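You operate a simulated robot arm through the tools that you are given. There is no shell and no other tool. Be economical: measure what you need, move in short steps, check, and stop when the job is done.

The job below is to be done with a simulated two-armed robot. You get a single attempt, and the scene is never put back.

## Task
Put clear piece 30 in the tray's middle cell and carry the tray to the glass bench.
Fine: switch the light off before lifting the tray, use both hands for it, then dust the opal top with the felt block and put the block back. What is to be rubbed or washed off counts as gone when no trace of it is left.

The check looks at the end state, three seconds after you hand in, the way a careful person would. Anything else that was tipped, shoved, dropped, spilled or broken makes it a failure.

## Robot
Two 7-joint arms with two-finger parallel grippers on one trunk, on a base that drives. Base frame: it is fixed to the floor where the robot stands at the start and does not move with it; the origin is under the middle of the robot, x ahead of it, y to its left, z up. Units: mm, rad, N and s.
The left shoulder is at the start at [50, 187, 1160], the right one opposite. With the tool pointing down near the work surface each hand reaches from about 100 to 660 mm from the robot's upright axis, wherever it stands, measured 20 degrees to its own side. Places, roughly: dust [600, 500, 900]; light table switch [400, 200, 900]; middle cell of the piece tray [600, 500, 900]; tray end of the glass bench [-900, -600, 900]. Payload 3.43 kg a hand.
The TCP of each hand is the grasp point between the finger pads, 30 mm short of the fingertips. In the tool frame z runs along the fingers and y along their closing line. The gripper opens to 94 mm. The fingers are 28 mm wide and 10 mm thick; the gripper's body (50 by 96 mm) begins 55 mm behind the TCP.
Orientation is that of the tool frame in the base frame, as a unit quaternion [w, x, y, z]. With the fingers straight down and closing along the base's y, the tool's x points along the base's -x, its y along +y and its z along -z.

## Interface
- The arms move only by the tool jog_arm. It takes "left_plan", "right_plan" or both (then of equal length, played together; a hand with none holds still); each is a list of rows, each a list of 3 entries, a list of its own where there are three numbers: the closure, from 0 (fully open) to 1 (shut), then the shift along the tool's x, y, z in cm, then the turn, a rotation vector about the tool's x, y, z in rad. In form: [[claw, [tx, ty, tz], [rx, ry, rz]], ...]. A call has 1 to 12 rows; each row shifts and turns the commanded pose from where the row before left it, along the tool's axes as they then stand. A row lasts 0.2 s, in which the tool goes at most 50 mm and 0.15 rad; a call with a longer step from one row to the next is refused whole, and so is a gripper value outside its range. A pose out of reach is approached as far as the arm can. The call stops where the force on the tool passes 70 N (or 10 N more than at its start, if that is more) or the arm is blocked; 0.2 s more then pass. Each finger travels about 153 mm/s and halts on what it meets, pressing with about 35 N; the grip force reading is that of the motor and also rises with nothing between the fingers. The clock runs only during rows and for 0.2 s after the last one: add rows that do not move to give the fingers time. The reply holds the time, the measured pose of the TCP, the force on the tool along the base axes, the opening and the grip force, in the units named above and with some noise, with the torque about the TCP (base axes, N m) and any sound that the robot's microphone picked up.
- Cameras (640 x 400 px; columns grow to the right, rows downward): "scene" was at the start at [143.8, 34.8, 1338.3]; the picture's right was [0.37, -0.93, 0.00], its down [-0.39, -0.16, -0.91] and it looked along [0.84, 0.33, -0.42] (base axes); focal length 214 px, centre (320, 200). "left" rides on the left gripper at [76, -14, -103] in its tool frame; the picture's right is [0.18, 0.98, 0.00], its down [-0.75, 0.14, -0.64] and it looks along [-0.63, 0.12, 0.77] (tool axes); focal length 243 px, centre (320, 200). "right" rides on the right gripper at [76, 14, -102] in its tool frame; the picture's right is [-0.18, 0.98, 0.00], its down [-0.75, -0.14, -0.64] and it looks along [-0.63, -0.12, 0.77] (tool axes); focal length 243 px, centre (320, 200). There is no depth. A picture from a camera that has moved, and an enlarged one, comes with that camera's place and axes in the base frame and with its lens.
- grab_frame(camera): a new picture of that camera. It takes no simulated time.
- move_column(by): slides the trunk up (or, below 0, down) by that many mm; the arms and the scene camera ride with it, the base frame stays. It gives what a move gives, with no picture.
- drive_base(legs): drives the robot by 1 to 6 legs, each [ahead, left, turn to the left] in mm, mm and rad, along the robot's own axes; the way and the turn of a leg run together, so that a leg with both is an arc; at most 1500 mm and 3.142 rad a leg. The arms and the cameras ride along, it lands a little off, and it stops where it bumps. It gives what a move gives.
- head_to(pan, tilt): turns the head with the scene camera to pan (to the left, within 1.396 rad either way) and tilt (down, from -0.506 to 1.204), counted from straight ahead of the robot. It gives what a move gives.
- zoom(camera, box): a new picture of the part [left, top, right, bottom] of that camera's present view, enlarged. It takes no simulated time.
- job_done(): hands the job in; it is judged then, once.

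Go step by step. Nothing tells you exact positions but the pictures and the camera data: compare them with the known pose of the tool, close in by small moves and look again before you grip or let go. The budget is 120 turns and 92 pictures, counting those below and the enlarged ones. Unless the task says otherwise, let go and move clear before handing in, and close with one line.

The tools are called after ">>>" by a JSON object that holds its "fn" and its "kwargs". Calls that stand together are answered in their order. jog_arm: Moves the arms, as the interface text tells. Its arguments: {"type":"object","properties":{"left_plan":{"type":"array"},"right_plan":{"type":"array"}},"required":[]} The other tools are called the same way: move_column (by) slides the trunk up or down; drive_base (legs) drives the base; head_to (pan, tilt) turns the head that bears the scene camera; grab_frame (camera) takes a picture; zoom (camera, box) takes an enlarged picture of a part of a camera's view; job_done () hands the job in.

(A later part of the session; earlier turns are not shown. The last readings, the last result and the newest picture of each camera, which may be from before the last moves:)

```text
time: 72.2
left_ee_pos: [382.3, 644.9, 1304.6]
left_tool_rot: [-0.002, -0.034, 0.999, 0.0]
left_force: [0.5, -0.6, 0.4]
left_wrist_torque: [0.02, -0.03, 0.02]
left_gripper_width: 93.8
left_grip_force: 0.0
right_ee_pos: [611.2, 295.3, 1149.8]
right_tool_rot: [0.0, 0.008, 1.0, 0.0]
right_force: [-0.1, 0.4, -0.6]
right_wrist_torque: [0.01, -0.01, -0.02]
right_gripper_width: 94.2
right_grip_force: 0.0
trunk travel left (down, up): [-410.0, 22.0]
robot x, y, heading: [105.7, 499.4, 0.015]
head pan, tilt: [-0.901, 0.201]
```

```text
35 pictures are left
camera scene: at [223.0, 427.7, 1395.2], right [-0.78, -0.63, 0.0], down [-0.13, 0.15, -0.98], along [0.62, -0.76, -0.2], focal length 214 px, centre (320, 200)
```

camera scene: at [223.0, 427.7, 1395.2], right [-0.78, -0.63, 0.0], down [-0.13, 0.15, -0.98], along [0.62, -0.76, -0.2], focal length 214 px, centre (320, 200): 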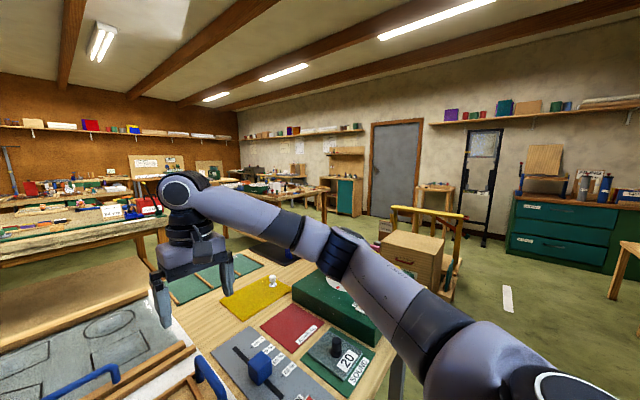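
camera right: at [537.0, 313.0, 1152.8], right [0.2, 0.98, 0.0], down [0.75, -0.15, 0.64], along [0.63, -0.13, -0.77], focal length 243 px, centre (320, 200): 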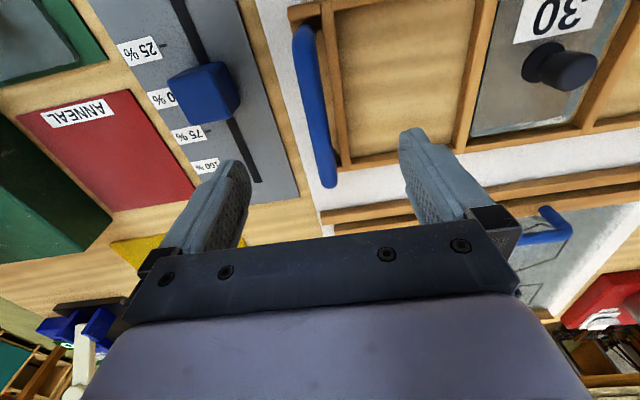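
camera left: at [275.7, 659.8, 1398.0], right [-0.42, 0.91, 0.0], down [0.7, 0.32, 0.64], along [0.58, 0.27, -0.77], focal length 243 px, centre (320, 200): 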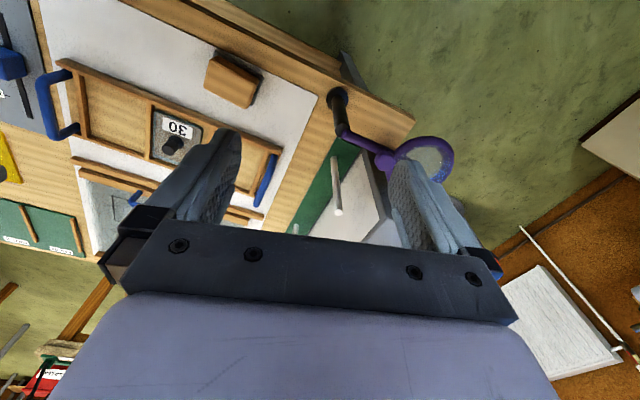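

Both arms have similar posture, and reach clearly grows as the hand goes lower relative to the shoulder. I'll move the base slightly closer, descend first and only then go forward at low height.

>>> {"fn": "drive_base", "kwargs": {"legs": [[20, -20, -0.012]]}}

>>> {"fn": "jog_arm", "kwargs": {"left_plan": [[0, [-1.5, 0.5, 4.3], [0, 0, 0]], [0, [-1.5, 0.5, 4.3], [0, 0, 0]], [0, [-2, 0.5, 4.3], [0, 0, 0]], [0, [-2, 0.5, 4.3], [0, 0, 0]], [0, [-2, 0.5, 4.3], [0, 0, 0]], [0, [-3, 0.8, 2.5], [0, 0, 0.025]], [0, [-3, 0.8, 2.5], [0, 0, 0.025]], [0, [-3, 0.8, 2], [0, 0, 0.03]]]}}

>>> {"fn": "head_to", "kwargs": {"pan": 0.2, "tilt": 0.8}}

>>> {"fn": "grab_frame", "kwargs": {"camera": "scene"}}

```text
time: 73.0
left_ee_pos: [384.4, 623.6, 1303.2]
left_tool_rot: [-0.002, -0.028, 1.0, 0.001]
left_force: [0.5, -1.1, -0.6]
left_wrist_torque: [0.01, -0.01, 0.02]
left_gripper_width: 93.7
left_grip_force: 0.1
right_ee_pos: [610.9, 271.1, 1149.9]
right_tool_rot: [0.001, 0.012, 1.0, 0.0]
right_force: [-0.1, -1.3, -0.4]
right_wrist_torque: [0.01, 0.0, 0.0]
right_gripper_width: 94.1
right_grip_force: 0.0
trunk travel left (down, up): [-410.0, 22.0]
robot x, y, heading: [108.0, 478.7, 0.001]
head pan, tilt: [-0.901, 0.201]
```

```text
time: 74.8
left_ee_pos: [561.6, 679.4, 1018.2]
left_tool_rot: [-0.002, 0.011, 1.0, 0.0]
left_force: [0.8, 0.3, -0.1]
left_wrist_torque: [-0.02, 0.05, -0.02]
left_gripper_width: 94.0
left_grip_force: 0.1
right_ee_pos: [610.5, 272.4, 1149.2]
right_tool_rot: [0.0, 0.012, 1.0, 0.0]
right_force: [0.7, -1.1, -0.7]
right_wrist_torque: [0.02, -0.02, 0.01]
right_gripper_width: 94.0
right_grip_force: 0.0
trunk travel left (down, up): [-410.0, 22.0]
robot x, y, heading: [106.2, 477.8, -0.001]
head pan, tilt: [-0.901, 0.201]
```

```text
time: 76.1
left_ee_pos: [560.6, 679.8, 1017.8]
left_tool_rot: [-0.003, 0.012, 1.0, 0.0]
left_force: [1.0, 0.1, 0.4]
left_wrist_torque: [-0.06, -0.01, 0.01]
left_gripper_width: 93.9
left_grip_force: 0.1
right_ee_pos: [610.4, 272.9, 1149.8]
right_tool_rot: [0.0, 0.012, 1.0, 0.0]
right_force: [-0.1, -0.1, 0.0]
right_wrist_torque: [0.0, 0.0, 0.0]
right_gripper_width: 93.8
right_grip_force: 0.2
trunk travel left (down, up): [-410.0, 22.0]
robot x, y, heading: [108.5, 478.7, -0.003]
head pan, tilt: [0.201, 0.799]
```

```text
34 pictures are left
camera scene: at [243.9, 496.4, 1341.6], right [0.2, -0.98, 0.0], down [-0.7, -0.14, -0.7], along [0.68, 0.14, -0.72], focal length 214 px, centre (320, 200)
```

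scene: 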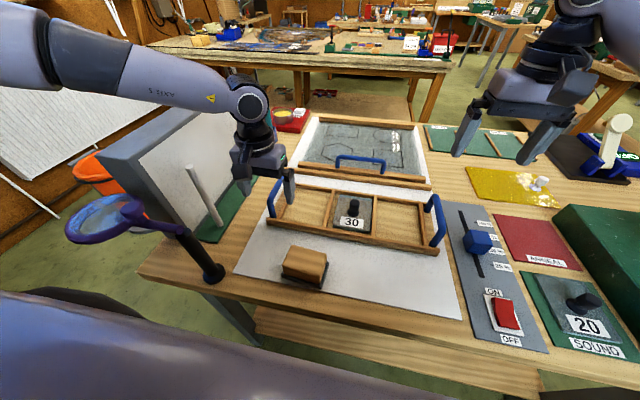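

The left hand is low and close to the bar now. I'll go forward to x≈610, and bring the right hand down over its bar.

>>> {"fn": "jog_arm", "kwargs": {"left_plan": [[0, [-2, 0.3, 0], [0, 0, 0]], [0, [-2, 0.35, 0], [0, 0, 0]], [0, [-1, 0.2, 0], [0, 0, 0]]], "right_plan": [[0, [0.1, 0.8, 4], [0, 0, 0]], [0, [0.1, 0.8, 4.3], [0, 0, 0]], [0, [0.1, 0.8, 4.3], [0, 0, 0]]]}}

>>> {"fn": "grab_frame", "kwargs": {"camera": "left"}}

>>> {"fn": "grab_frame", "kwargs": {"camera": "right"}}

```text
time: 76.9
left_ee_pos: [604.1, 695.7, 1020.4]
left_tool_rot: [-0.002, 0.011, 1.0, -0.001]
left_force: [0.5, -0.6, 0.3]
left_wrist_torque: [0.03, 0.01, -0.04]
left_gripper_width: 94.2
left_grip_force: 0.1
left hand out of reach, approached as far as the arm can: row 2, 3
right_ee_pos: [608.4, 294.9, 1021.4]
right_tool_rot: [0.0, 0.013, 1.0, 0.0]
right_force: [0.7, 0.1, -0.2]
right_wrist_torque: [-0.05, 0.02, 0.02]
right_gripper_width: 93.9
right_grip_force: 0.0
trunk travel left (down, up): [-410.0, 22.0]
robot x, y, heading: [106.5, 478.2, 0.001]
head pan, tilt: [0.201, 0.799]
```

```text
33 pictures are left
camera left: at [527.4, 681.7, 1124.1], right [-0.16, 0.99, 0.0], down [0.76, 0.12, 0.64], along [0.63, 0.1, -0.77], focal length 243 px, centre (320, 200)
```

left: 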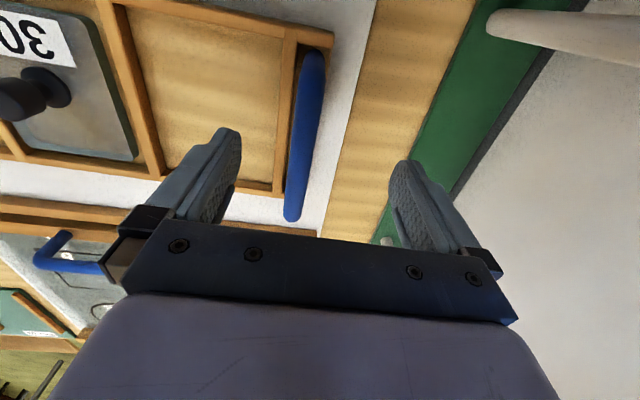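

```text
32 pictures are left
camera right: at [533.3, 311.6, 1124.0], right [0.21, 0.98, 0.0], down [0.75, -0.16, 0.64], along [0.63, -0.13, -0.77], focal length 243 px, centre (320, 200)
```

right: 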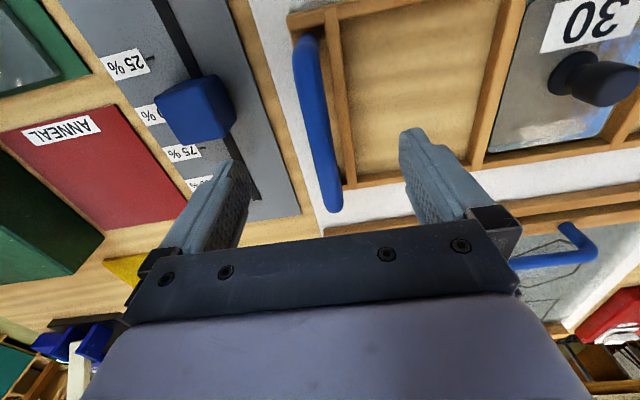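

The bars lie at y≈681.5 (left) and y≈298 (right), centred near x≈608. I'll align both hands at x≈594 and lower halfway.

>>> {"fn": "jog_arm", "kwargs": {"left_plan": [[0, [1.2, -1.4, 0], [0, 0, 0]], [0, [0, 0, 1], [0, 0, 0]], [0, [0, 0, 1], [0, 0, 0]]], "right_plan": [[0, [1.4, 0.4, 0], [0, 0, 0]], [0, [0, 0, 1], [0, 0, 0]], [0, [0, 0, 1], [0, 0, 0]]]}}

>>> {"fn": "grab_frame", "kwargs": {"camera": "left"}}

>>> {"fn": "grab_frame", "kwargs": {"camera": "right"}}

```text
time: 77.7
left_ee_pos: [588.1, 685.5, 1004.1]
left_tool_rot: [0.0, 0.011, 1.0, -0.001]
left_force: [-1.1, 0.3, 0.2]
left_wrist_torque: [0.01, 0.02, 0.0]
left_gripper_width: 94.0
left_grip_force: 0.1
left hand out of reach, approached as far as the arm can: row 3
right_ee_pos: [593.3, 299.8, 1003.0]
right_tool_rot: [0.001, 0.013, 1.0, 0.001]
right_force: [-0.6, 0.3, 0.5]
right_wrist_torque: [-0.01, -0.03, 0.0]
right_gripper_width: 93.8
right_grip_force: 0.0
trunk travel left (down, up): [-410.0, 22.0]
robot x, y, heading: [106.1, 481.9, 0.004]
head pan, tilt: [0.201, 0.799]
```

```text
31 pictures are left
camera left: at [510.9, 672.5, 1106.9], right [-0.16, 0.99, 0.0], down [0.76, 0.12, 0.64], along [0.63, 0.1, -0.77], focal length 243 px, centre (320, 200)
```

left: 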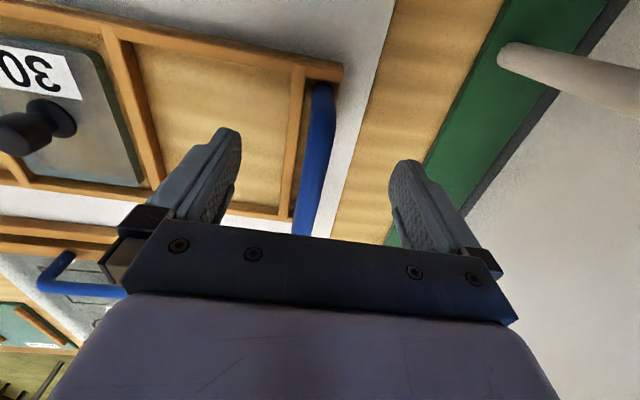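

```text
30 pictures are left
camera right: at [519.5, 316.6, 1105.6], right [0.21, 0.98, 0.0], down [0.75, -0.16, 0.64], along [0.63, -0.13, -0.77], focal length 243 px, centre (320, 200)
```

right: 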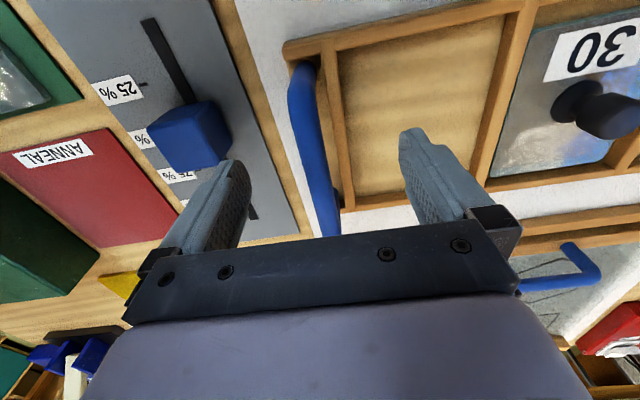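

The left arm's reach is a sphere around its far-out shoulder, so the hand should be more straight ahead of it. I'll lift both hands, shift the base right by about 110 mm, and re-align.

>>> {"fn": "jog_arm", "kwargs": {"left_plan": [[0, [1, 0, -3], [0, 0, 0]], [0, [0, 0, -3], [0, 0, 0]]], "right_plan": [[0, [0, 0, -3], [0, 0, 0]], [0, [0, 0, -3], [0, 0, 0]]]}}

>>> {"fn": "drive_base", "kwargs": {"legs": [[0, -108, 0]]}}

>>> {"fn": "jog_arm", "kwargs": {"left_plan": [[0, [0, 3.6, 0], [0, 0, 0]], [0, [0, 3.6, 0], [0, 0, 0]], [0, [-0.9, 3.2, 0], [0, 0, 0]], [0, [0, 0, 1.5], [0, 0, 0]], [0, [0, 0, 1.5], [0, 0, 0]]], "right_plan": [[0, [0, 3.6, 0], [0, 0, 0]], [0, [0, 3.6, 0], [0, 0, 0]], [0, [0, 3.5, 0], [0, 0, 0]], [0, [0, 0, 1.5], [0, 0, 0]], [0, [0, 0, 1.5], [0, 0, 0]]]}}

```text
time: 78.3
left_ee_pos: [576.0, 686.3, 1064.0]
left_tool_rot: [-0.001, 0.011, 1.0, -0.001]
left_force: [-0.3, 0.8, -0.4]
left_wrist_torque: [0.02, -0.02, 0.0]
left_gripper_width: 94.1
left_grip_force: 0.0
right_ee_pos: [592.9, 300.7, 1062.5]
right_tool_rot: [0.0, 0.012, 1.0, 0.001]
right_force: [0.0, -1.0, 0.5]
right_wrist_torque: [0.0, 0.03, 0.01]
right_gripper_width: 94.2
right_grip_force: 0.1
trunk travel left (down, up): [-410.0, 22.0]
robot x, y, heading: [106.9, 479.1, 0.001]
head pan, tilt: [0.201, 0.799]
```

```text
time: 79.5
left_ee_pos: [577.5, 577.3, 1064.3]
left_tool_rot: [-0.002, 0.012, 1.0, 0.002]
left_force: [0.1, 0.4, -0.5]
left_wrist_torque: [0.01, 0.01, -0.03]
left_gripper_width: 94.1
left_grip_force: 0.0
right_ee_pos: [594.8, 192.4, 1063.3]
right_tool_rot: [0.0, 0.013, 1.0, 0.002]
right_force: [-0.3, 0.3, -0.4]
right_wrist_torque: [0.05, 0.0, -0.03]
right_gripper_width: 94.0
right_grip_force: 0.1
trunk travel left (down, up): [-410.0, 22.0]
robot x, y, heading: [108.4, 373.4, 0.002]
head pan, tilt: [0.201, 0.799]
```

```text
time: 80.7
left_ee_pos: [586.9, 682.4, 1032.4]
left_tool_rot: [-0.002, 0.012, 1.0, 0.001]
left_force: [-0.1, 0.1, 0.4]
left_wrist_torque: [-0.06, -0.01, 0.03]
left_gripper_width: 93.9
left_grip_force: 0.0
right_ee_pos: [596.2, 300.5, 1031.2]
right_tool_rot: [0.001, 0.013, 1.0, 0.0]
right_force: [0.2, 0.4, -0.5]
right_wrist_torque: [-0.01, 0.0, 0.0]
right_gripper_width: 93.7
right_grip_force: 0.1
trunk travel left (down, up): [-410.0, 22.0]
robot x, y, heading: [105.8, 369.5, 0.0]
head pan, tilt: [0.201, 0.799]
```

Both hands are in reach now. I'll move to x≈606 and lower to just above the straddling height.

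>>> {"fn": "jog_arm", "kwargs": {"left_plan": [[0, [-1.8, -0.05, 1], [0, 0, 0]], [0, [0, 0, 1.5], [0, 0, 0]], [0, [0, 0, 0.5], [0, 0, 0]]], "right_plan": [[0, [-0.9, 0, 1], [0, 0, 0]], [0, [0, 0, 1.5], [0, 0, 0]], [0, [0, 0, 0.5], [0, 0, 0]]]}}

>>> {"fn": "grab_frame", "kwargs": {"camera": "left"}}

>>> {"fn": "grab_frame", "kwargs": {"camera": "right"}}

```text
time: 81.5
left_ee_pos: [606.7, 681.5, 1001.9]
left_tool_rot: [-0.002, 0.012, 1.0, 0.0]
left_force: [1.2, 0.4, -0.4]
left_wrist_torque: [0.02, 0.01, -0.05]
left_gripper_width: 93.8
left_grip_force: 0.1
right_ee_pos: [605.1, 298.8, 1002.8]
right_tool_rot: [0.0, 0.013, 1.0, 0.001]
right_force: [0.4, -0.5, 0.3]
right_wrist_torque: [0.01, 0.01, -0.01]
right_gripper_width: 93.9
right_grip_force: 0.1
trunk travel left (down, up): [-410.0, 22.0]
robot x, y, heading: [107.4, 374.2, 0.002]
head pan, tilt: [0.201, 0.799]
```

```text
29 pictures are left
camera left: at [529.4, 668.0, 1106.5], right [-0.16, 0.99, 0.0], down [0.76, 0.12, 0.64], along [0.63, 0.1, -0.77], focal length 243 px, centre (320, 200)
```

left: 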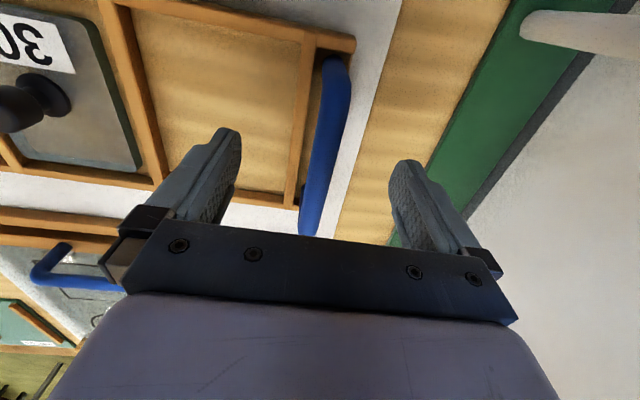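

```text
28 pictures are left
camera right: at [531.0, 316.5, 1105.6], right [0.21, 0.98, 0.0], down [0.75, -0.16, 0.64], along [0.63, -0.13, -0.77], focal length 243 px, centre (320, 200)
```

right: 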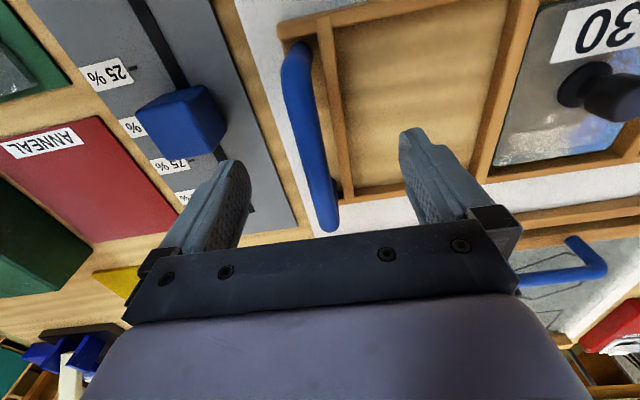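

Both bars are centred between the fingers. I'll lower to z≈965 and close both hands.

>>> {"fn": "jog_arm", "kwargs": {"left_plan": [[0, [0, -0.1, 1.5], [0, 0, 0]], [0, [0, 0, 1.5], [0, 0, 0]], [0, [0, 0, 0.6], [0, 0, 0]], [0, [0, 0, 0], [0, 0, 0]]], "right_plan": [[0, [0, 0, 1.5], [0, 0, 0]], [0, [0, 0, 1.5], [0, 0, 0]], [0, [0, 0, 0.6], [0, 0, 0]], [0, [0, 0, 0], [0, 0, 0]]]}}

>>> {"fn": "zoom", "kwargs": {"camera": "scene", "box": [200, 120, 480, 290]}}

```text
time: 82.5
left_ee_pos: [605.0, 679.7, 965.6]
left_tool_rot: [-0.001, 0.012, 1.0, 0.0]
left_force: [0.3, 1.3, 0.3]
left_wrist_torque: [-0.01, -0.02, -0.01]
left_gripper_width: 93.8
left_grip_force: 0.0
right_ee_pos: [605.0, 299.9, 966.9]
right_tool_rot: [0.001, 0.013, 1.0, 0.001]
right_force: [0.3, 0.1, 0.4]
right_wrist_torque: [0.0, 0.01, -0.02]
right_gripper_width: 93.9
right_grip_force: 0.1
trunk travel left (down, up): [-410.0, 22.0]
robot x, y, heading: [106.5, 370.5, 0.002]
head pan, tilt: [0.201, 0.799]
```

```text
2.29 times, centred on (340, 205) of scene
camera zoom: at [243.9, 389.5, 1341.6], right [0.2, -0.98, 0.0], down [-0.7, -0.14, -0.7], along [0.68, 0.14, -0.72], focal length 490 px, centre (274, 189)
```

zoom: 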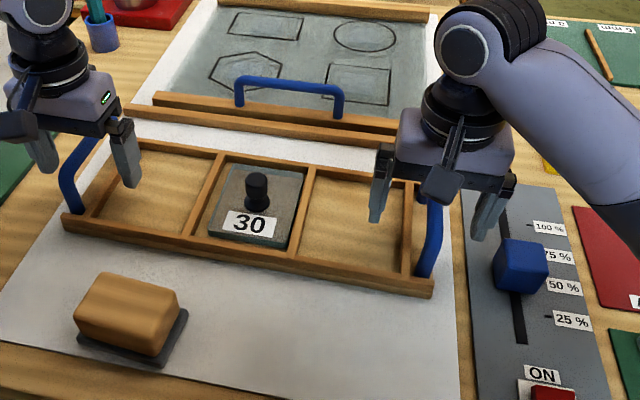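

>>> {"fn": "jog_arm", "kwargs": {"left_plan": [[0.4, [0, 0, 0], [0, 0, 0]], [0.7, [0, 0, 0], [0, 0, 0]], [1, [0, 0, 0], [0, 0, 0]], [1, [0, 0, 0], [0, 0, 0]], [1, [0, 0, 0], [0, 0, 0]]], "right_plan": [[0.4, [0, 0, 0], [0, 0, 0]], [0.7, [0, 0, 0], [0, 0, 0]], [1, [0, 0, 0], [0, 0, 0]], [1, [0, 0, 0], [0, 0, 0]], [1, [0, 0, 0], [0, 0, 0]]]}}

```text
time: 83.7
left_ee_pos: [605.5, 682.5, 966.6]
left_tool_rot: [0.0, 0.011, 1.0, 0.003]
left_force: [3.8, 26.8, 2.9]
left_wrist_torque: [-0.23, 0.19, 0.05]
left_gripper_width: 20.3
left_grip_force: 35.1
right_ee_pos: [605.1, 297.2, 965.6]
right_tool_rot: [-0.001, 0.015, 1.0, -0.003]
right_force: [-4.4, -27.3, 1.3]
right_wrist_torque: [0.25, 0.16, 0.46]
right_gripper_width: 20.0
right_grip_force: 34.7
trunk travel left (down, up): [-410.0, 22.0]
robot x, y, heading: [106.8, 369.3, -0.002]
head pan, tilt: [0.201, 0.799]
```

Both bars are gripped, with the hands slightly too close together. I'll relax by 2–3 mm each and lift slowly together.

>>> {"fn": "jog_arm", "kwargs": {"left_plan": [[1, [0, 0.25, 0], [0, 0, 0]], [1, [0, 0, 0], [0, 0, 0]], [1, [0, 0, -0.5], [0, 0, 0]], [1, [0, 0, -1], [0, 0, 0]], [1, [0, 0, -1.5], [0, 0, 0]], [1, [0, 0, 0], [0, 0, 0]]], "right_plan": [[1, [0, -0.25, 0], [0, 0, 0]], [1, [0, 0, 0], [0, 0, 0]], [1, [0, 0, -0.5], [0, 0, 0]], [1, [0, 0, -1], [0, 0, 0]], [1, [0, 0, -1.5], [0, 0, 0]], [1, [0, 0, 0], [0, 0, 0]]]}}

>>> {"fn": "grab_frame", "kwargs": {"camera": "scene"}}

```text
time: 85.1
left_ee_pos: [606.8, 683.1, 997.4]
left_tool_rot: [-0.003, 0.012, 1.0, -0.001]
left_force: [0.3, 10.1, -6.4]
left_wrist_torque: [-0.01, -0.27, 0.08]
left_gripper_width: 20.1
left_grip_force: 35.0
right_ee_pos: [606.1, 296.6, 996.2]
right_tool_rot: [0.0, 0.012, 1.0, 0.0]
right_force: [-0.2, -11.2, -5.6]
right_wrist_torque: [0.16, 0.45, 0.13]
right_gripper_width: 20.5
right_grip_force: 35.1
trunk travel left (down, up): [-410.0, 22.0]
robot x, y, heading: [106.1, 374.4, 0.0]
head pan, tilt: [0.201, 0.799]
```

```text
26 pictures are left
camera scene: at [245.2, 389.8, 1341.3], right [0.2, -0.98, 0.0], down [-0.7, -0.14, -0.7], along [0.68, 0.14, -0.72], focal length 214 px, centre (320, 200)
```

scene: 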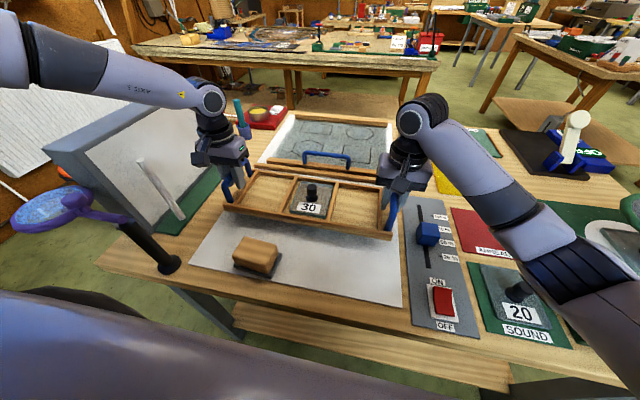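

The tray is up and level, with about 6 N on each hand. I'll raise it more while drawing it in, then back the robot away and look for the glass bench.

>>> {"fn": "jog_arm", "kwargs": {"left_plan": [[1, [0.5, 0.1, -2], [0, 0, 0]], [1, [1.5, 0.1, -2.5], [0, 0, 0]], [1, [2, 0, -2.5], [0, 0, 0]], [1, [2, 0, -1.5], [0, 0, 0]], [1, [2, 0, 0], [0, 0, 0]]], "right_plan": [[1, [0.5, -0.1, -2], [0, 0, 0]], [1, [1.5, -0.1, -2.5], [0, 0, 0]], [1, [2, 0, -2.5], [0, 0, 0]], [1, [2, 0, -1.5], [0, 0, 0]], [1, [2, 0, 0], [0, 0, 0]]]}}

>>> {"fn": "drive_base", "kwargs": {"legs": [[-300, -150, 0], [-150, -200, 0]]}}

>>> {"fn": "head_to", "kwargs": {"pan": -1.39, "tilt": 0.35}}

>>> {"fn": "grab_frame", "kwargs": {"camera": "scene"}}

```text
time: 86.3
left_ee_pos: [528.1, 685.1, 1082.3]
left_tool_rot: [-0.001, 0.013, 1.0, -0.002]
left_force: [-0.6, -17.3, -5.4]
left_wrist_torque: [0.07, 0.29, -0.04]
left_gripper_width: 20.0
left_grip_force: 34.9
right_ee_pos: [524.1, 298.9, 1082.0]
right_tool_rot: [0.002, 0.012, 1.0, 0.002]
right_force: [-0.5, 16.9, -5.8]
right_wrist_torque: [-0.15, -0.17, 0.05]
right_gripper_width: 20.3
right_grip_force: 35.2
trunk travel left (down, up): [-410.0, 22.0]
robot x, y, heading: [104.9, 371.7, 0.002]
head pan, tilt: [0.201, 0.799]
```

```text
time: 89.9
left_ee_pos: [78.0, 335.3, 1082.0]
left_tool_rot: [-0.003, 0.013, 1.0, -0.001]
left_force: [0.0, -28.0, -6.6]
left_wrist_torque: [0.21, -0.04, -0.02]
left_gripper_width: 20.3
left_grip_force: 34.7
right_ee_pos: [76.6, -48.8, 1081.5]
right_tool_rot: [0.001, 0.013, 1.0, 0.004]
right_force: [-0.4, 28.5, -6.2]
right_wrist_torque: [-0.19, 0.18, 0.06]
right_gripper_width: 20.1
right_grip_force: 34.9
trunk travel left (down, up): [-410.0, 22.0]
robot x, y, heading: [-339.9, 26.6, -0.002]
head pan, tilt: [0.201, 0.799]
```

```text
time: 91.6
left_ee_pos: [79.7, 336.9, 1081.1]
left_tool_rot: [-0.003, 0.011, 1.0, -0.002]
left_force: [0.2, -3.5, -5.5]
left_wrist_torque: [0.08, 0.1, -0.04]
left_gripper_width: 20.2
left_grip_force: 34.8
right_ee_pos: [76.9, -49.1, 1079.8]
right_tool_rot: [0.001, 0.014, 1.0, 0.004]
right_force: [-0.5, 4.4, -5.8]
right_wrist_torque: [-0.04, 0.04, 0.03]
right_gripper_width: 20.1
right_grip_force: 34.9
trunk travel left (down, up): [-410.0, 22.0]
robot x, y, heading: [-345.4, 24.6, -0.002]
head pan, tilt: [-1.389, 0.351]
```

```text
25 pictures are left
camera scene: at [-266.8, -65.9, 1381.1], right [-0.98, -0.18, 0.0], down [-0.06, 0.34, -0.94], along [0.17, -0.92, -0.34], focal length 214 px, centre (320, 200)
```

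scene: 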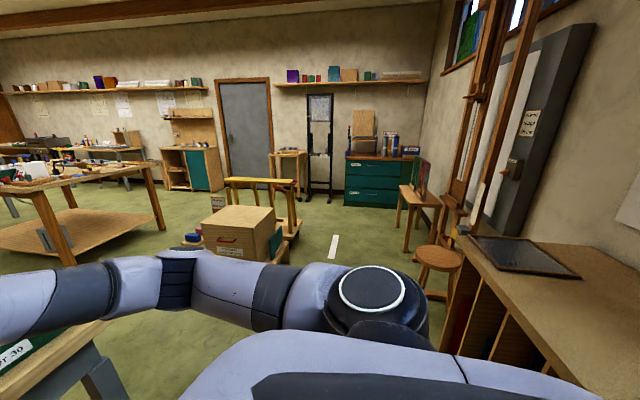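

The glass bench is behind on the right, with its front edge at about x≈−760. I'll turn right by a quarter and look at it straight on.

>>> {"fn": "drive_base", "kwargs": {"legs": [[0, 0, -0.8], [0, 0, -0.8]]}}

>>> {"fn": "head_to", "kwargs": {"pan": -1.1, "tilt": 0.4}}

>>> {"fn": "grab_frame", "kwargs": {"camera": "scene"}}

```text
time: 96.2
left_ee_pos: [-37.2, -401.8, 1080.8]
left_tool_rot: [-0.003, 0.722, 0.692, 0.0]
left_force: [-4.9, -0.3, -5.9]
left_wrist_torque: [0.06, -0.05, -0.02]
left_gripper_width: 20.2
left_grip_force: 35.4
right_ee_pos: [-424.0, -392.9, 1080.4]
right_tool_rot: [0.003, 0.722, 0.691, 0.002]
right_force: [5.3, -0.9, -5.0]
right_wrist_torque: [0.12, 0.04, -0.02]
right_gripper_width: 20.1
right_grip_force: 35.2
trunk travel left (down, up): [-410.0, 22.0]
robot x, y, heading: [-343.5, 23.1, -1.588]
head pan, tilt: [-1.389, 0.351]
```

```text
time: 97.0
left_ee_pos: [-38.1, -401.6, 1080.6]
left_tool_rot: [-0.003, 0.721, 0.693, 0.001]
left_force: [-1.2, -0.7, -6.8]
left_wrist_torque: [-0.09, 0.0, -0.01]
left_gripper_width: 20.4
left_grip_force: 35.0
right_ee_pos: [-423.0, -393.1, 1081.0]
right_tool_rot: [0.003, 0.722, 0.692, 0.002]
right_force: [1.8, -0.1, -6.9]
right_wrist_torque: [0.2, 0.06, 0.01]
right_gripper_width: 20.2
right_grip_force: 35.2
trunk travel left (down, up): [-410.0, 22.0]
robot x, y, heading: [-345.9, 25.7, -1.59]
head pan, tilt: [-1.1, 0.4]
```

```text
24 pictures are left
camera scene: at [-427.1, -74.2, 1376.6], right [-0.44, 0.9, 0.0], down [0.35, 0.17, -0.92], along [-0.83, -0.4, -0.39], focal length 214 px, centre (320, 200)
```

scene: 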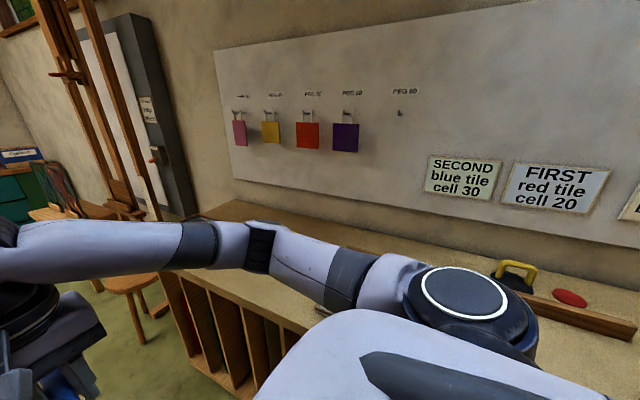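

The path is clear. I'll drive on in front of the bench's end and turn towards it.

>>> {"fn": "drive_base", "kwargs": {"legs": [[540, 60, 0], [0, 0, -0.8], [0, 0, -0.75]]}}

>>> {"fn": "head_to", "kwargs": {"pan": 0.0, "tilt": 0.5}}

>>> {"fn": "grab_frame", "kwargs": {"camera": "scene"}}

```text
time: 104.1
left_ee_pos: [-710.9, -825.6, 1081.1]
left_tool_rot: [-0.002, 1.0, -0.008, 0.003]
left_force: [0.5, 1.3, -5.5]
left_wrist_torque: [-0.02, -0.1, -0.01]
left_gripper_width: 20.3
left_grip_force: 34.8
right_ee_pos: [-714.3, -438.4, 1080.9]
right_tool_rot: [0.004, 1.0, -0.008, 0.001]
right_force: [-0.1, -1.0, -5.3]
right_wrist_torque: [-0.05, -0.02, 0.0]
right_gripper_width: 20.2
right_grip_force: 35.3
trunk travel left (down, up): [-410.0, 22.0]
robot x, y, heading: [-294.7, -509.3, -3.135]
head pan, tilt: [-1.1, 0.4]
```

```text
time: 105.5
left_ee_pos: [-711.5, -825.8, 1081.6]
left_tool_rot: [-0.002, 1.0, -0.008, 0.003]
left_force: [0.0, 1.6, -6.4]
left_wrist_torque: [-0.04, -0.05, -0.04]
left_gripper_width: 20.4
left_grip_force: 35.1
right_ee_pos: [-712.9, -438.8, 1081.5]
right_tool_rot: [0.003, 1.0, -0.008, -0.001]
right_force: [0.3, -1.5, -6.0]
right_wrist_torque: [0.02, -0.09, 0.03]
right_gripper_width: 20.2
right_grip_force: 34.8
trunk travel left (down, up): [-410.0, 22.0]
robot x, y, heading: [-294.4, -512.5, -3.136]
head pan, tilt: [0.0, 0.499]
```

```text
23 pictures are left
camera scene: at [-443.6, -509.8, 1367.4], right [-0.01, 1.0, 0.0], down [0.48, 0.0, -0.88], along [-0.88, -0.01, -0.48], focal length 214 px, centre (320, 200)
```

scene: 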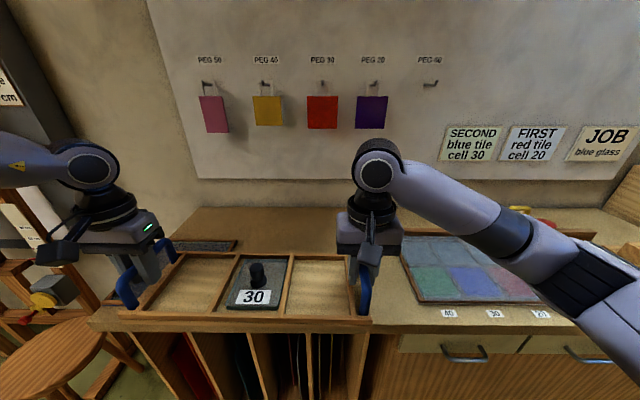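

I'm facing the glass bench, where a dark mat or sheet lies at the left (y≈−740…−1000) and a tile board at the right (y>−275). I'll use the wrist cameras to measure the free zone between them.

>>> {"fn": "grab_frame", "kwargs": {"camera": "left"}}

>>> {"fn": "grab_frame", "kwargs": {"camera": "right"}}

```text
22 pictures are left
camera left: at [-635.9, -813.0, 1185.4], right [0.17, -0.99, 0.0], down [-0.76, -0.13, 0.64], along [-0.63, -0.11, -0.77], focal length 243 px, centre (320, 200)
```

left: 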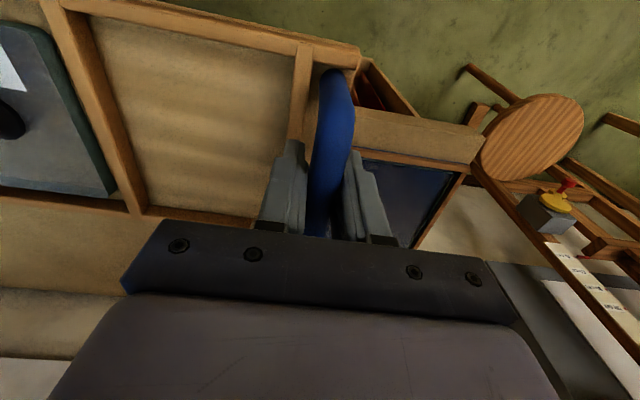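

```text
21 pictures are left
camera right: at [-635.8, -453.6, 1184.2], right [-0.2, -0.98, 0.01], down [-0.75, 0.16, 0.64], along [-0.63, 0.12, -0.77], focal length 243 px, centre (320, 200)
```

right: 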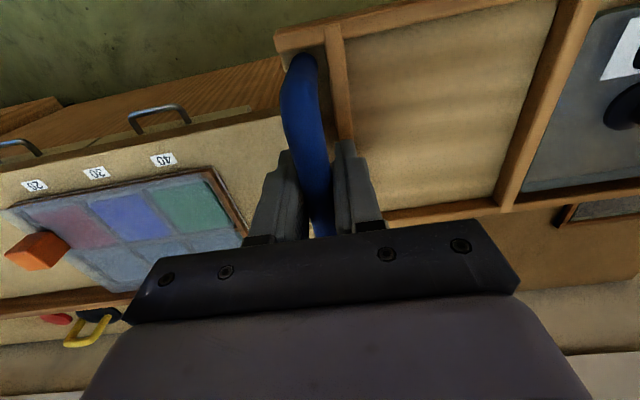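

The free zone runs from the mat's edge (y≈−783) to the tile board (y≈−268). I'll set the tray down centred near [−888,−540], so I'm driving a bit ahead and to the right first.

>>> {"fn": "drive_base", "kwargs": {"legs": [[105, -92, -0.004]]}}

>>> {"fn": "jog_arm", "kwargs": {"left_plan": [[1, [-0.5, 0, 2], [0, 0, 0]], [1, [-1.5, 0, 2], [0, 0, 0]], [1, [-2, 0, 2], [0, 0, 0]], [1, [-2, 0, 1], [0, 0, 0]], [1, [-1.3, 0, 0.5], [0, 0, 0]]], "right_plan": [[1, [-0.5, 0, 2], [0, 0, 0]], [1, [-1.5, 0, 2], [0, 0, 0]], [1, [-2, 0, 2], [0, 0, 0]], [1, [-2, 0, 1], [0, 0, 0]], [1, [-1.3, 0, 0.5], [0, 0, 0]]]}}

>>> {"fn": "grab_frame", "kwargs": {"camera": "scene"}}

```text
time: 106.8
left_ee_pos: [-818.6, -734.3, 1081.3]
left_tool_rot: [-0.002, 1.0, -0.01, 0.003]
left_force: [-0.3, 0.5, -5.3]
left_wrist_torque: [-0.05, -0.21, -0.05]
left_gripper_width: 20.0
left_grip_force: 35.2
right_ee_pos: [-818.6, -347.9, 1081.3]
right_tool_rot: [0.004, 1.0, -0.01, 0.0]
right_force: [0.2, -1.7, -6.7]
right_wrist_torque: [0.02, -0.01, 0.02]
right_gripper_width: 20.4
right_grip_force: 35.2
trunk travel left (down, up): [-410.0, 22.0]
robot x, y, heading: [-396.6, -419.2, -3.136]
head pan, tilt: [0.0, 0.499]
```

```text
time: 108.0
left_ee_pos: [-890.7, -733.4, 1006.4]
left_tool_rot: [-0.002, 1.0, -0.009, 0.004]
left_force: [-2.0, -1.8, -6.1]
left_wrist_torque: [-0.03, -0.06, 0.28]
left_gripper_width: 20.2
left_grip_force: 34.9
right_ee_pos: [-892.5, -346.9, 1005.0]
right_tool_rot: [0.003, 1.0, -0.011, 0.0]
right_force: [0.8, 2.2, -6.5]
right_wrist_torque: [0.02, -0.08, 0.34]
right_gripper_width: 20.1
right_grip_force: 34.7
trunk travel left (down, up): [-410.0, 22.0]
robot x, y, heading: [-397.7, -420.9, -3.138]
head pan, tilt: [0.0, 0.499]
```

```text
20 pictures are left
camera scene: at [-549.8, -420.0, 1367.3], right [0.0, 1.0, 0.0], down [0.48, 0.0, -0.88], along [-0.88, 0.0, -0.48], focal length 214 px, centre (320, 200)
```

scene: 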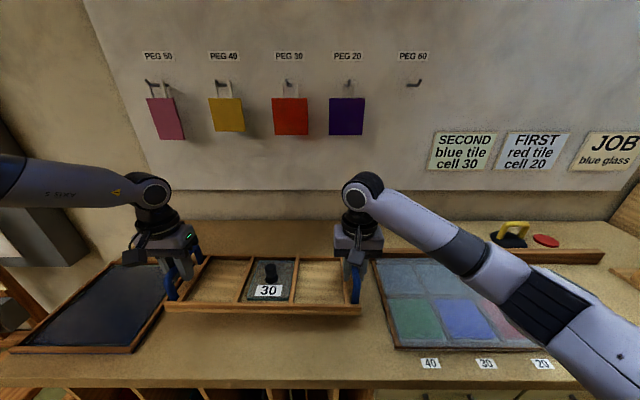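

The tray hovers over the free strip between the framed panel and the tile board with margins on both sides. I'll lower it.

>>> {"fn": "jog_arm", "kwargs": {"left_plan": [[1, [0, 0, 1.5], [0, 0, 0]], [1, [0, 0, 1.2], [0, 0, 0]], [1, [0, 0, 0.5], [0, 0, 0]], [1, [0, 0, 0.3], [0, 0, 0]], [1, [0, 0, 0.2], [0, 0, 0]]], "right_plan": [[1, [0, 0, 1.5], [0, 0, 0]], [1, [0, 0, 1.2], [0, 0, 0]], [1, [0, 0, 0.5], [0, 0, 0]], [1, [0, 0, 0.3], [0, 0, 0]], [1, [0, 0, 0.2], [0, 0, 0]]]}}

```text
time: 109.2
left_ee_pos: [-890.8, -734.1, 968.8]
left_tool_rot: [-0.002, 1.0, -0.009, 0.003]
left_force: [-0.9, -2.9, -5.2]
left_wrist_torque: [0.08, -0.12, 0.05]
left_gripper_width: 20.3
left_grip_force: 34.9
right_ee_pos: [-890.9, -347.1, 969.4]
right_tool_rot: [0.003, 1.0, -0.01, -0.001]
right_force: [0.0, 2.6, -6.4]
right_wrist_torque: [0.02, -0.03, 0.18]
right_gripper_width: 20.1
right_grip_force: 35.2
trunk travel left (down, up): [-410.0, 22.0]
robot x, y, heading: [-396.9, -420.3, -3.137]
head pan, tilt: [0.0, 0.499]
```

>>> {"fn": "jog_arm", "kwargs": {"left_plan": [[1, [0, 0, 0.2], [0, 0, 0]], [1, [0, 0, 0.2], [0, 0, 0]], [1, [0, 0, 0.2], [0, 0, 0]], [1, [0, 0, 0], [0, 0, 0]]], "right_plan": [[1, [0, 0, 0.2], [0, 0, 0]], [1, [0, 0, 0.2], [0, 0, 0]], [1, [0, 0, 0.2], [0, 0, 0]], [1, [0, 0, 0], [0, 0, 0]]]}}

```text
time: 110.2
left_ee_pos: [-890.0, -733.8, 962.4]
left_tool_rot: [-0.002, 1.0, -0.01, 0.004]
left_force: [-0.6, -6.3, -4.7]
left_wrist_torque: [0.1, 0.04, 0.07]
left_gripper_width: 20.4
left_grip_force: 34.9
right_ee_pos: [-892.5, -346.6, 962.3]
right_tool_rot: [0.004, 1.0, -0.01, 0.0]
right_force: [0.4, 7.6, -6.0]
right_wrist_torque: [-0.04, -0.19, 0.12]
right_gripper_width: 20.0
right_grip_force: 34.7
trunk travel left (down, up): [-410.0, 22.0]
robot x, y, heading: [-397.6, -423.9, -3.137]
head pan, tilt: [0.0, 0.499]
```

>>> {"fn": "jog_arm", "kwargs": {"left_plan": [[1, [0, 0, 0.15], [0, 0, 0]], [1, [0, 0, 0.15], [0, 0, 0]], [1, [0, 0, 0.15], [0, 0, 0]], [1, [0, 0, 0], [0, 0, 0]]], "right_plan": [[1, [0, 0, 0.15], [0, 0, 0]], [1, [0, 0, 0.15], [0, 0, 0]], [1, [0, 0, 0.15], [0, 0, 0]], [1, [0, 0, 0], [0, 0, 0]]]}}

```text
time: 111.2
left_ee_pos: [-889.9, -733.2, 957.2]
left_tool_rot: [-0.002, 1.0, -0.009, 0.004]
left_force: [-1.4, -12.5, -6.1]
left_wrist_torque: [0.05, -0.2, 0.15]
left_gripper_width: 20.1
left_grip_force: 35.1
right_ee_pos: [-891.4, -347.6, 958.6]
right_tool_rot: [0.003, 1.0, -0.01, 0.0]
right_force: [0.5, 11.5, -5.8]
right_wrist_torque: [-0.11, 0.1, 0.24]
right_gripper_width: 20.4
right_grip_force: 34.8
trunk travel left (down, up): [-410.0, 22.0]
robot x, y, heading: [-398.3, -420.0, -3.137]
head pan, tilt: [0.0, 0.499]
```

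>>> {"fn": "jog_arm", "kwargs": {"left_plan": [[1, [0, 0, 0.2], [0, 0, 0]], [1, [0, 0, 0.2], [0, 0, 0]], [1, [0, 0, 0.2], [0, 0, 0]], [1, [0, 0, 0.2], [0, 0, 0]], [1, [0, 0, 0], [0, 0, 0]]], "right_plan": [[1, [0, 0, 0.2], [0, 0, 0]], [1, [0, 0, 0.2], [0, 0, 0]], [1, [0, 0, 0.2], [0, 0, 0]], [1, [0, 0, 0.2], [0, 0, 0]], [1, [0, 0, 0], [0, 0, 0]]]}}

>>> {"fn": "zoom", "kwargs": {"camera": "scene", "box": [100, 220, 420, 400]}}

```text
time: 112.4
left_ee_pos: [-889.3, -732.3, 950.2]
left_tool_rot: [-0.001, 1.0, -0.008, 0.004]
left_force: [0.2, -17.4, -5.6]
left_wrist_torque: [0.18, -0.05, -0.02]
left_gripper_width: 20.1
left_grip_force: 35.0
right_ee_pos: [-890.8, -347.7, 950.7]
right_tool_rot: [0.003, 1.0, -0.011, 0.0]
right_force: [0.4, 17.6, -6.1]
right_wrist_torque: [-0.04, -0.11, 0.17]
right_gripper_width: 20.4
right_grip_force: 34.7
trunk travel left (down, up): [-410.0, 22.0]
robot x, y, heading: [-394.7, -419.0, -3.139]
head pan, tilt: [0.0, 0.499]
```

```text
2.00 times, centred on (260, 310) of scene
camera zoom: at [-549.4, -420.0, 1367.4], right [0.0, 1.0, 0.0], down [0.48, 0.0, -0.88], along [-0.88, 0.0, -0.48], focal length 429 px, centre (440, -20)
```

zoom: 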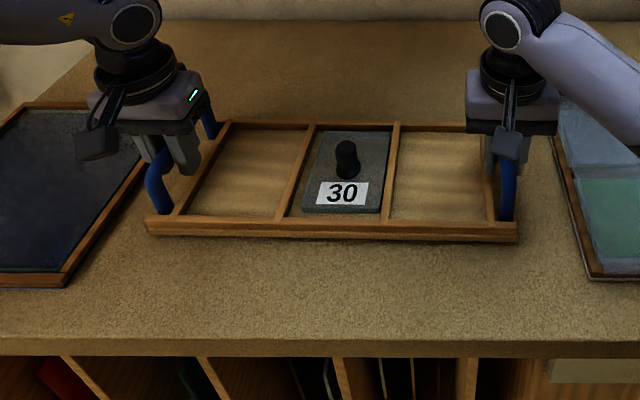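

It still hangs free. I'll keep lowering in small steps and relieve the sideways strain.

>>> {"fn": "jog_arm", "kwargs": {"left_plan": [[1, [0, 0.1, 0.2], [0, 0, 0]], [1, [0, 0.05, 0.2], [0, 0, 0]], [1, [0, 0, 0.2], [0, 0, 0]], [1, [0, 0, 0.2], [0, 0, 0]], [1, [0, 0, 0.2], [0, 0, 0]], [1, [0, 0, 0], [0, 0, 0]]], "right_plan": [[1, [0, -0.1, 0.2], [0, 0, 0]], [1, [0, -0.05, 0.2], [0, 0, 0]], [1, [0, 0, 0.2], [0, 0, 0]], [1, [0, 0, 0.2], [0, 0, 0]], [1, [0, 0, 0.2], [0, 0, 0]], [1, [0, 0, 0], [0, 0, 0]]]}}

```text
time: 113.8
left_ee_pos: [-888.8, -733.8, 944.4]
left_tool_rot: [-0.002, 1.0, -0.009, -0.002]
left_force: [2.6, -9.6, 24.0]
left_wrist_torque: [0.05, -0.47, 0.06]
left_gripper_width: 20.3
left_grip_force: 35.0
right_ee_pos: [-890.5, -347.4, 943.6]
right_tool_rot: [0.006, 1.0, -0.011, -0.005]
right_force: [-9.3, 7.0, 13.1]
right_wrist_torque: [-0.05, -0.93, 0.15]
right_gripper_width: 20.5
right_grip_force: 35.1
trunk travel left (down, up): [-410.0, 22.0]
robot x, y, heading: [-397.7, -417.2, -3.141]
head pan, tilt: [0.0, 0.499]
```

It's down. I'll ease off, open both hands moderately, and rise straight up.

>>> {"fn": "jog_arm", "kwargs": {"left_plan": [[1, [0, 0, -0.3], [0, 0, 0]], [0.5, [0, 0, 0], [0, 0, 0]], [0.5, [0, 0, 0], [0, 0, 0]], [0.5, [0, 0, 0], [0, 0, 0]], [0.5, [0, 0, -1.5], [0, 0, 0]], [0.5, [0, 0, -3], [0, 0, 0]], [0.5, [0, 0, -4], [0, 0, 0]], [0.5, [1.5, 0, -4], [0, 0, 0]]], "right_plan": [[1, [0, 0, -0.3], [0, 0, 0]], [0.5, [0, 0, 0], [0, 0, 0]], [0.5, [0, 0, 0], [0, 0, 0]], [0.5, [0, 0, 0], [0, 0, 0]], [0.5, [0, 0, -1.5], [0, 0, 0]], [0.5, [0, 0, -3], [0, 0, 0]], [0.5, [0, 0, -4], [0, 0, 0]], [0.5, [1.5, 0, -4], [0, 0, 0]]]}}

>>> {"fn": "grab_frame", "kwargs": {"camera": "scene"}}

```text
time: 115.6
left_ee_pos: [-873.4, -734.5, 1069.3]
left_tool_rot: [-0.002, 1.0, -0.009, 0.001]
left_force: [-0.4, 0.8, 0.3]
left_wrist_torque: [-0.02, 0.01, -0.04]
left_gripper_width: 46.9
left_grip_force: 0.1
right_ee_pos: [-873.9, -346.8, 1069.8]
right_tool_rot: [0.004, 1.0, -0.011, -0.001]
right_force: [0.4, 0.0, 0.0]
right_wrist_torque: [0.0, 0.03, 0.01]
right_gripper_width: 47.0
right_grip_force: 0.0
trunk travel left (down, up): [-410.0, 22.0]
robot x, y, heading: [-398.4, -419.5, -3.141]
head pan, tilt: [0.0, 0.499]
```

```text
18 pictures are left
camera scene: at [-547.0, -419.7, 1367.6], right [0.0, 1.0, 0.0], down [0.48, 0.0, -0.88], along [-0.88, 0.0, -0.48], focal length 214 px, centre (320, 200)
```

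scene: 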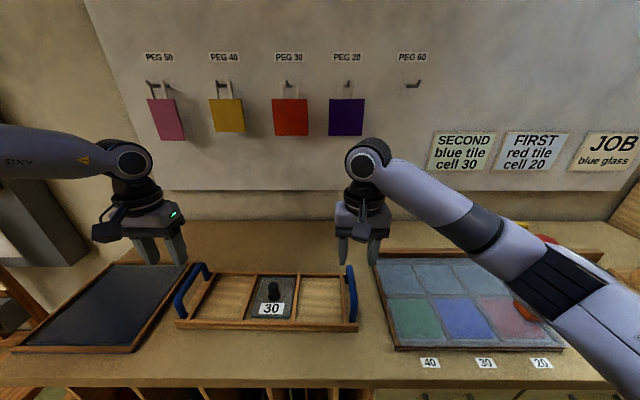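

The tray with piece 30 sits on the glass bench, untouched neighbours on both sides. I'll raise the hands and drive back the way I came to the light table.

>>> {"fn": "jog_arm", "kwargs": {"left_plan": [[0.5, [3, 0, -3], [0, 0, 0]], [0, [3, 0, -3], [0, 0, 0]], [0, [3, 0, -2], [0, 0, 0]], [0, [3, 0, -2], [0, 0, 0]]], "right_plan": [[0.5, [3, 0, -3], [0, 0, 0]], [0, [3, -2, -3], [0, 0, 0]], [0, [2, -4, -2], [0, 0, 0]], [0, [1, -4, -1], [0, 0, 0]]]}}

>>> {"fn": "drive_base", "kwargs": {"legs": [[-105, 92, 0], [0, 0, 0.8], [0, 0, 0.75], [-540, -60, 0], [0, 0, 0.8], [0, 0, 0.8]]}}

>>> {"fn": "drive_base", "kwargs": {"legs": [[0, 550, 0], [300, 0, 0]]}}

>>> {"fn": "head_to", "kwargs": {"pan": 0.0, "tilt": 0.75}}

>>> {"fn": "grab_frame", "kwargs": {"camera": "scene"}}

```text
time: 116.6
left_ee_pos: [-753.9, -737.5, 1170.2]
left_tool_rot: [-0.001, 1.0, -0.01, 0.003]
left_force: [0.4, 0.7, -0.2]
left_wrist_torque: [-0.01, 0.0, 0.0]
left_gripper_width: 94.1
left_grip_force: 0.1
right_ee_pos: [-783.0, -246.1, 1160.9]
right_tool_rot: [0.004, 1.0, -0.011, -0.001]
right_force: [-0.6, -0.1, -0.3]
right_wrist_torque: [-0.01, -0.01, -0.01]
right_gripper_width: 94.0
right_grip_force: 0.1
trunk travel left (down, up): [-410.0, 22.0]
robot x, y, heading: [-396.7, -421.8, -3.137]
head pan, tilt: [0.0, 0.499]
```

```text
time: 129.0
left_ee_pos: [-2.4, 365.3, 1169.8]
left_tool_rot: [-0.003, -0.007, 1.0, -0.001]
left_force: [-0.7, -0.3, 0.5]
left_wrist_torque: [-0.03, 0.03, -0.01]
left_gripper_width: 93.9
left_grip_force: 0.0
right_ee_pos: [43.1, -124.0, 1159.4]
right_tool_rot: [0.001, -0.006, 1.0, 0.004]
right_force: [-0.8, -0.7, -0.2]
right_wrist_torque: [0.0, 0.03, 0.01]
right_gripper_width: 94.2
right_grip_force: 0.1
trunk travel left (down, up): [-410.0, 22.0]
robot x, y, heading: [-347.8, 37.3, 0.037]
head pan, tilt: [0.0, 0.499]
```

```text
time: 133.8
left_ee_pos: [280.1, 919.5, 1168.6]
left_tool_rot: [-0.003, -0.006, 1.0, -0.002]
left_force: [-0.1, -0.7, -1.3]
left_wrist_torque: [0.05, 0.02, -0.03]
left_gripper_width: 94.1
left_grip_force: 0.2
right_ee_pos: [325.0, 430.5, 1159.7]
right_tool_rot: [0.001, -0.007, 1.0, 0.004]
right_force: [0.1, -0.4, 0.6]
right_wrist_torque: [-0.02, -0.02, 0.0]
right_gripper_width: 94.1
right_grip_force: 0.1
trunk travel left (down, up): [-410.0, 22.0]
robot x, y, heading: [-68.1, 589.4, 0.035]
head pan, tilt: [0.0, 0.499]
```

```text
time: 134.6
left_ee_pos: [280.3, 919.2, 1170.0]
left_tool_rot: [-0.003, -0.006, 1.0, -0.002]
left_force: [0.3, -0.7, 0.0]
left_wrist_torque: [0.03, -0.03, 0.02]
left_gripper_width: 94.0
left_grip_force: 0.1
right_ee_pos: [324.2, 430.2, 1159.9]
right_tool_rot: [0.001, -0.006, 1.0, 0.004]
right_force: [-0.2, -0.3, 0.1]
right_wrist_torque: [0.0, -0.04, -0.01]
right_gripper_width: 94.1
right_grip_force: 0.1
trunk travel left (down, up): [-410.0, 22.0]
robot x, y, heading: [-65.4, 589.2, 0.038]
head pan, tilt: [0.0, 0.75]
```

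```text
17 pictures are left
camera scene: at [74.3, 596.1, 1345.6], right [0.04, -1.0, 0.0], down [-0.68, -0.02, -0.73], along [0.73, 0.03, -0.68], focal length 214 px, centre (320, 200)
```

scene: 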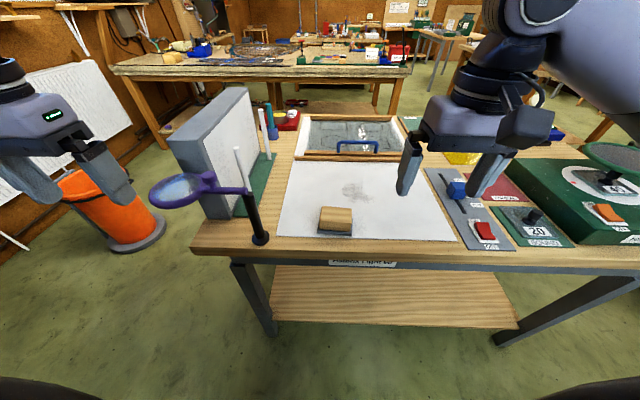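

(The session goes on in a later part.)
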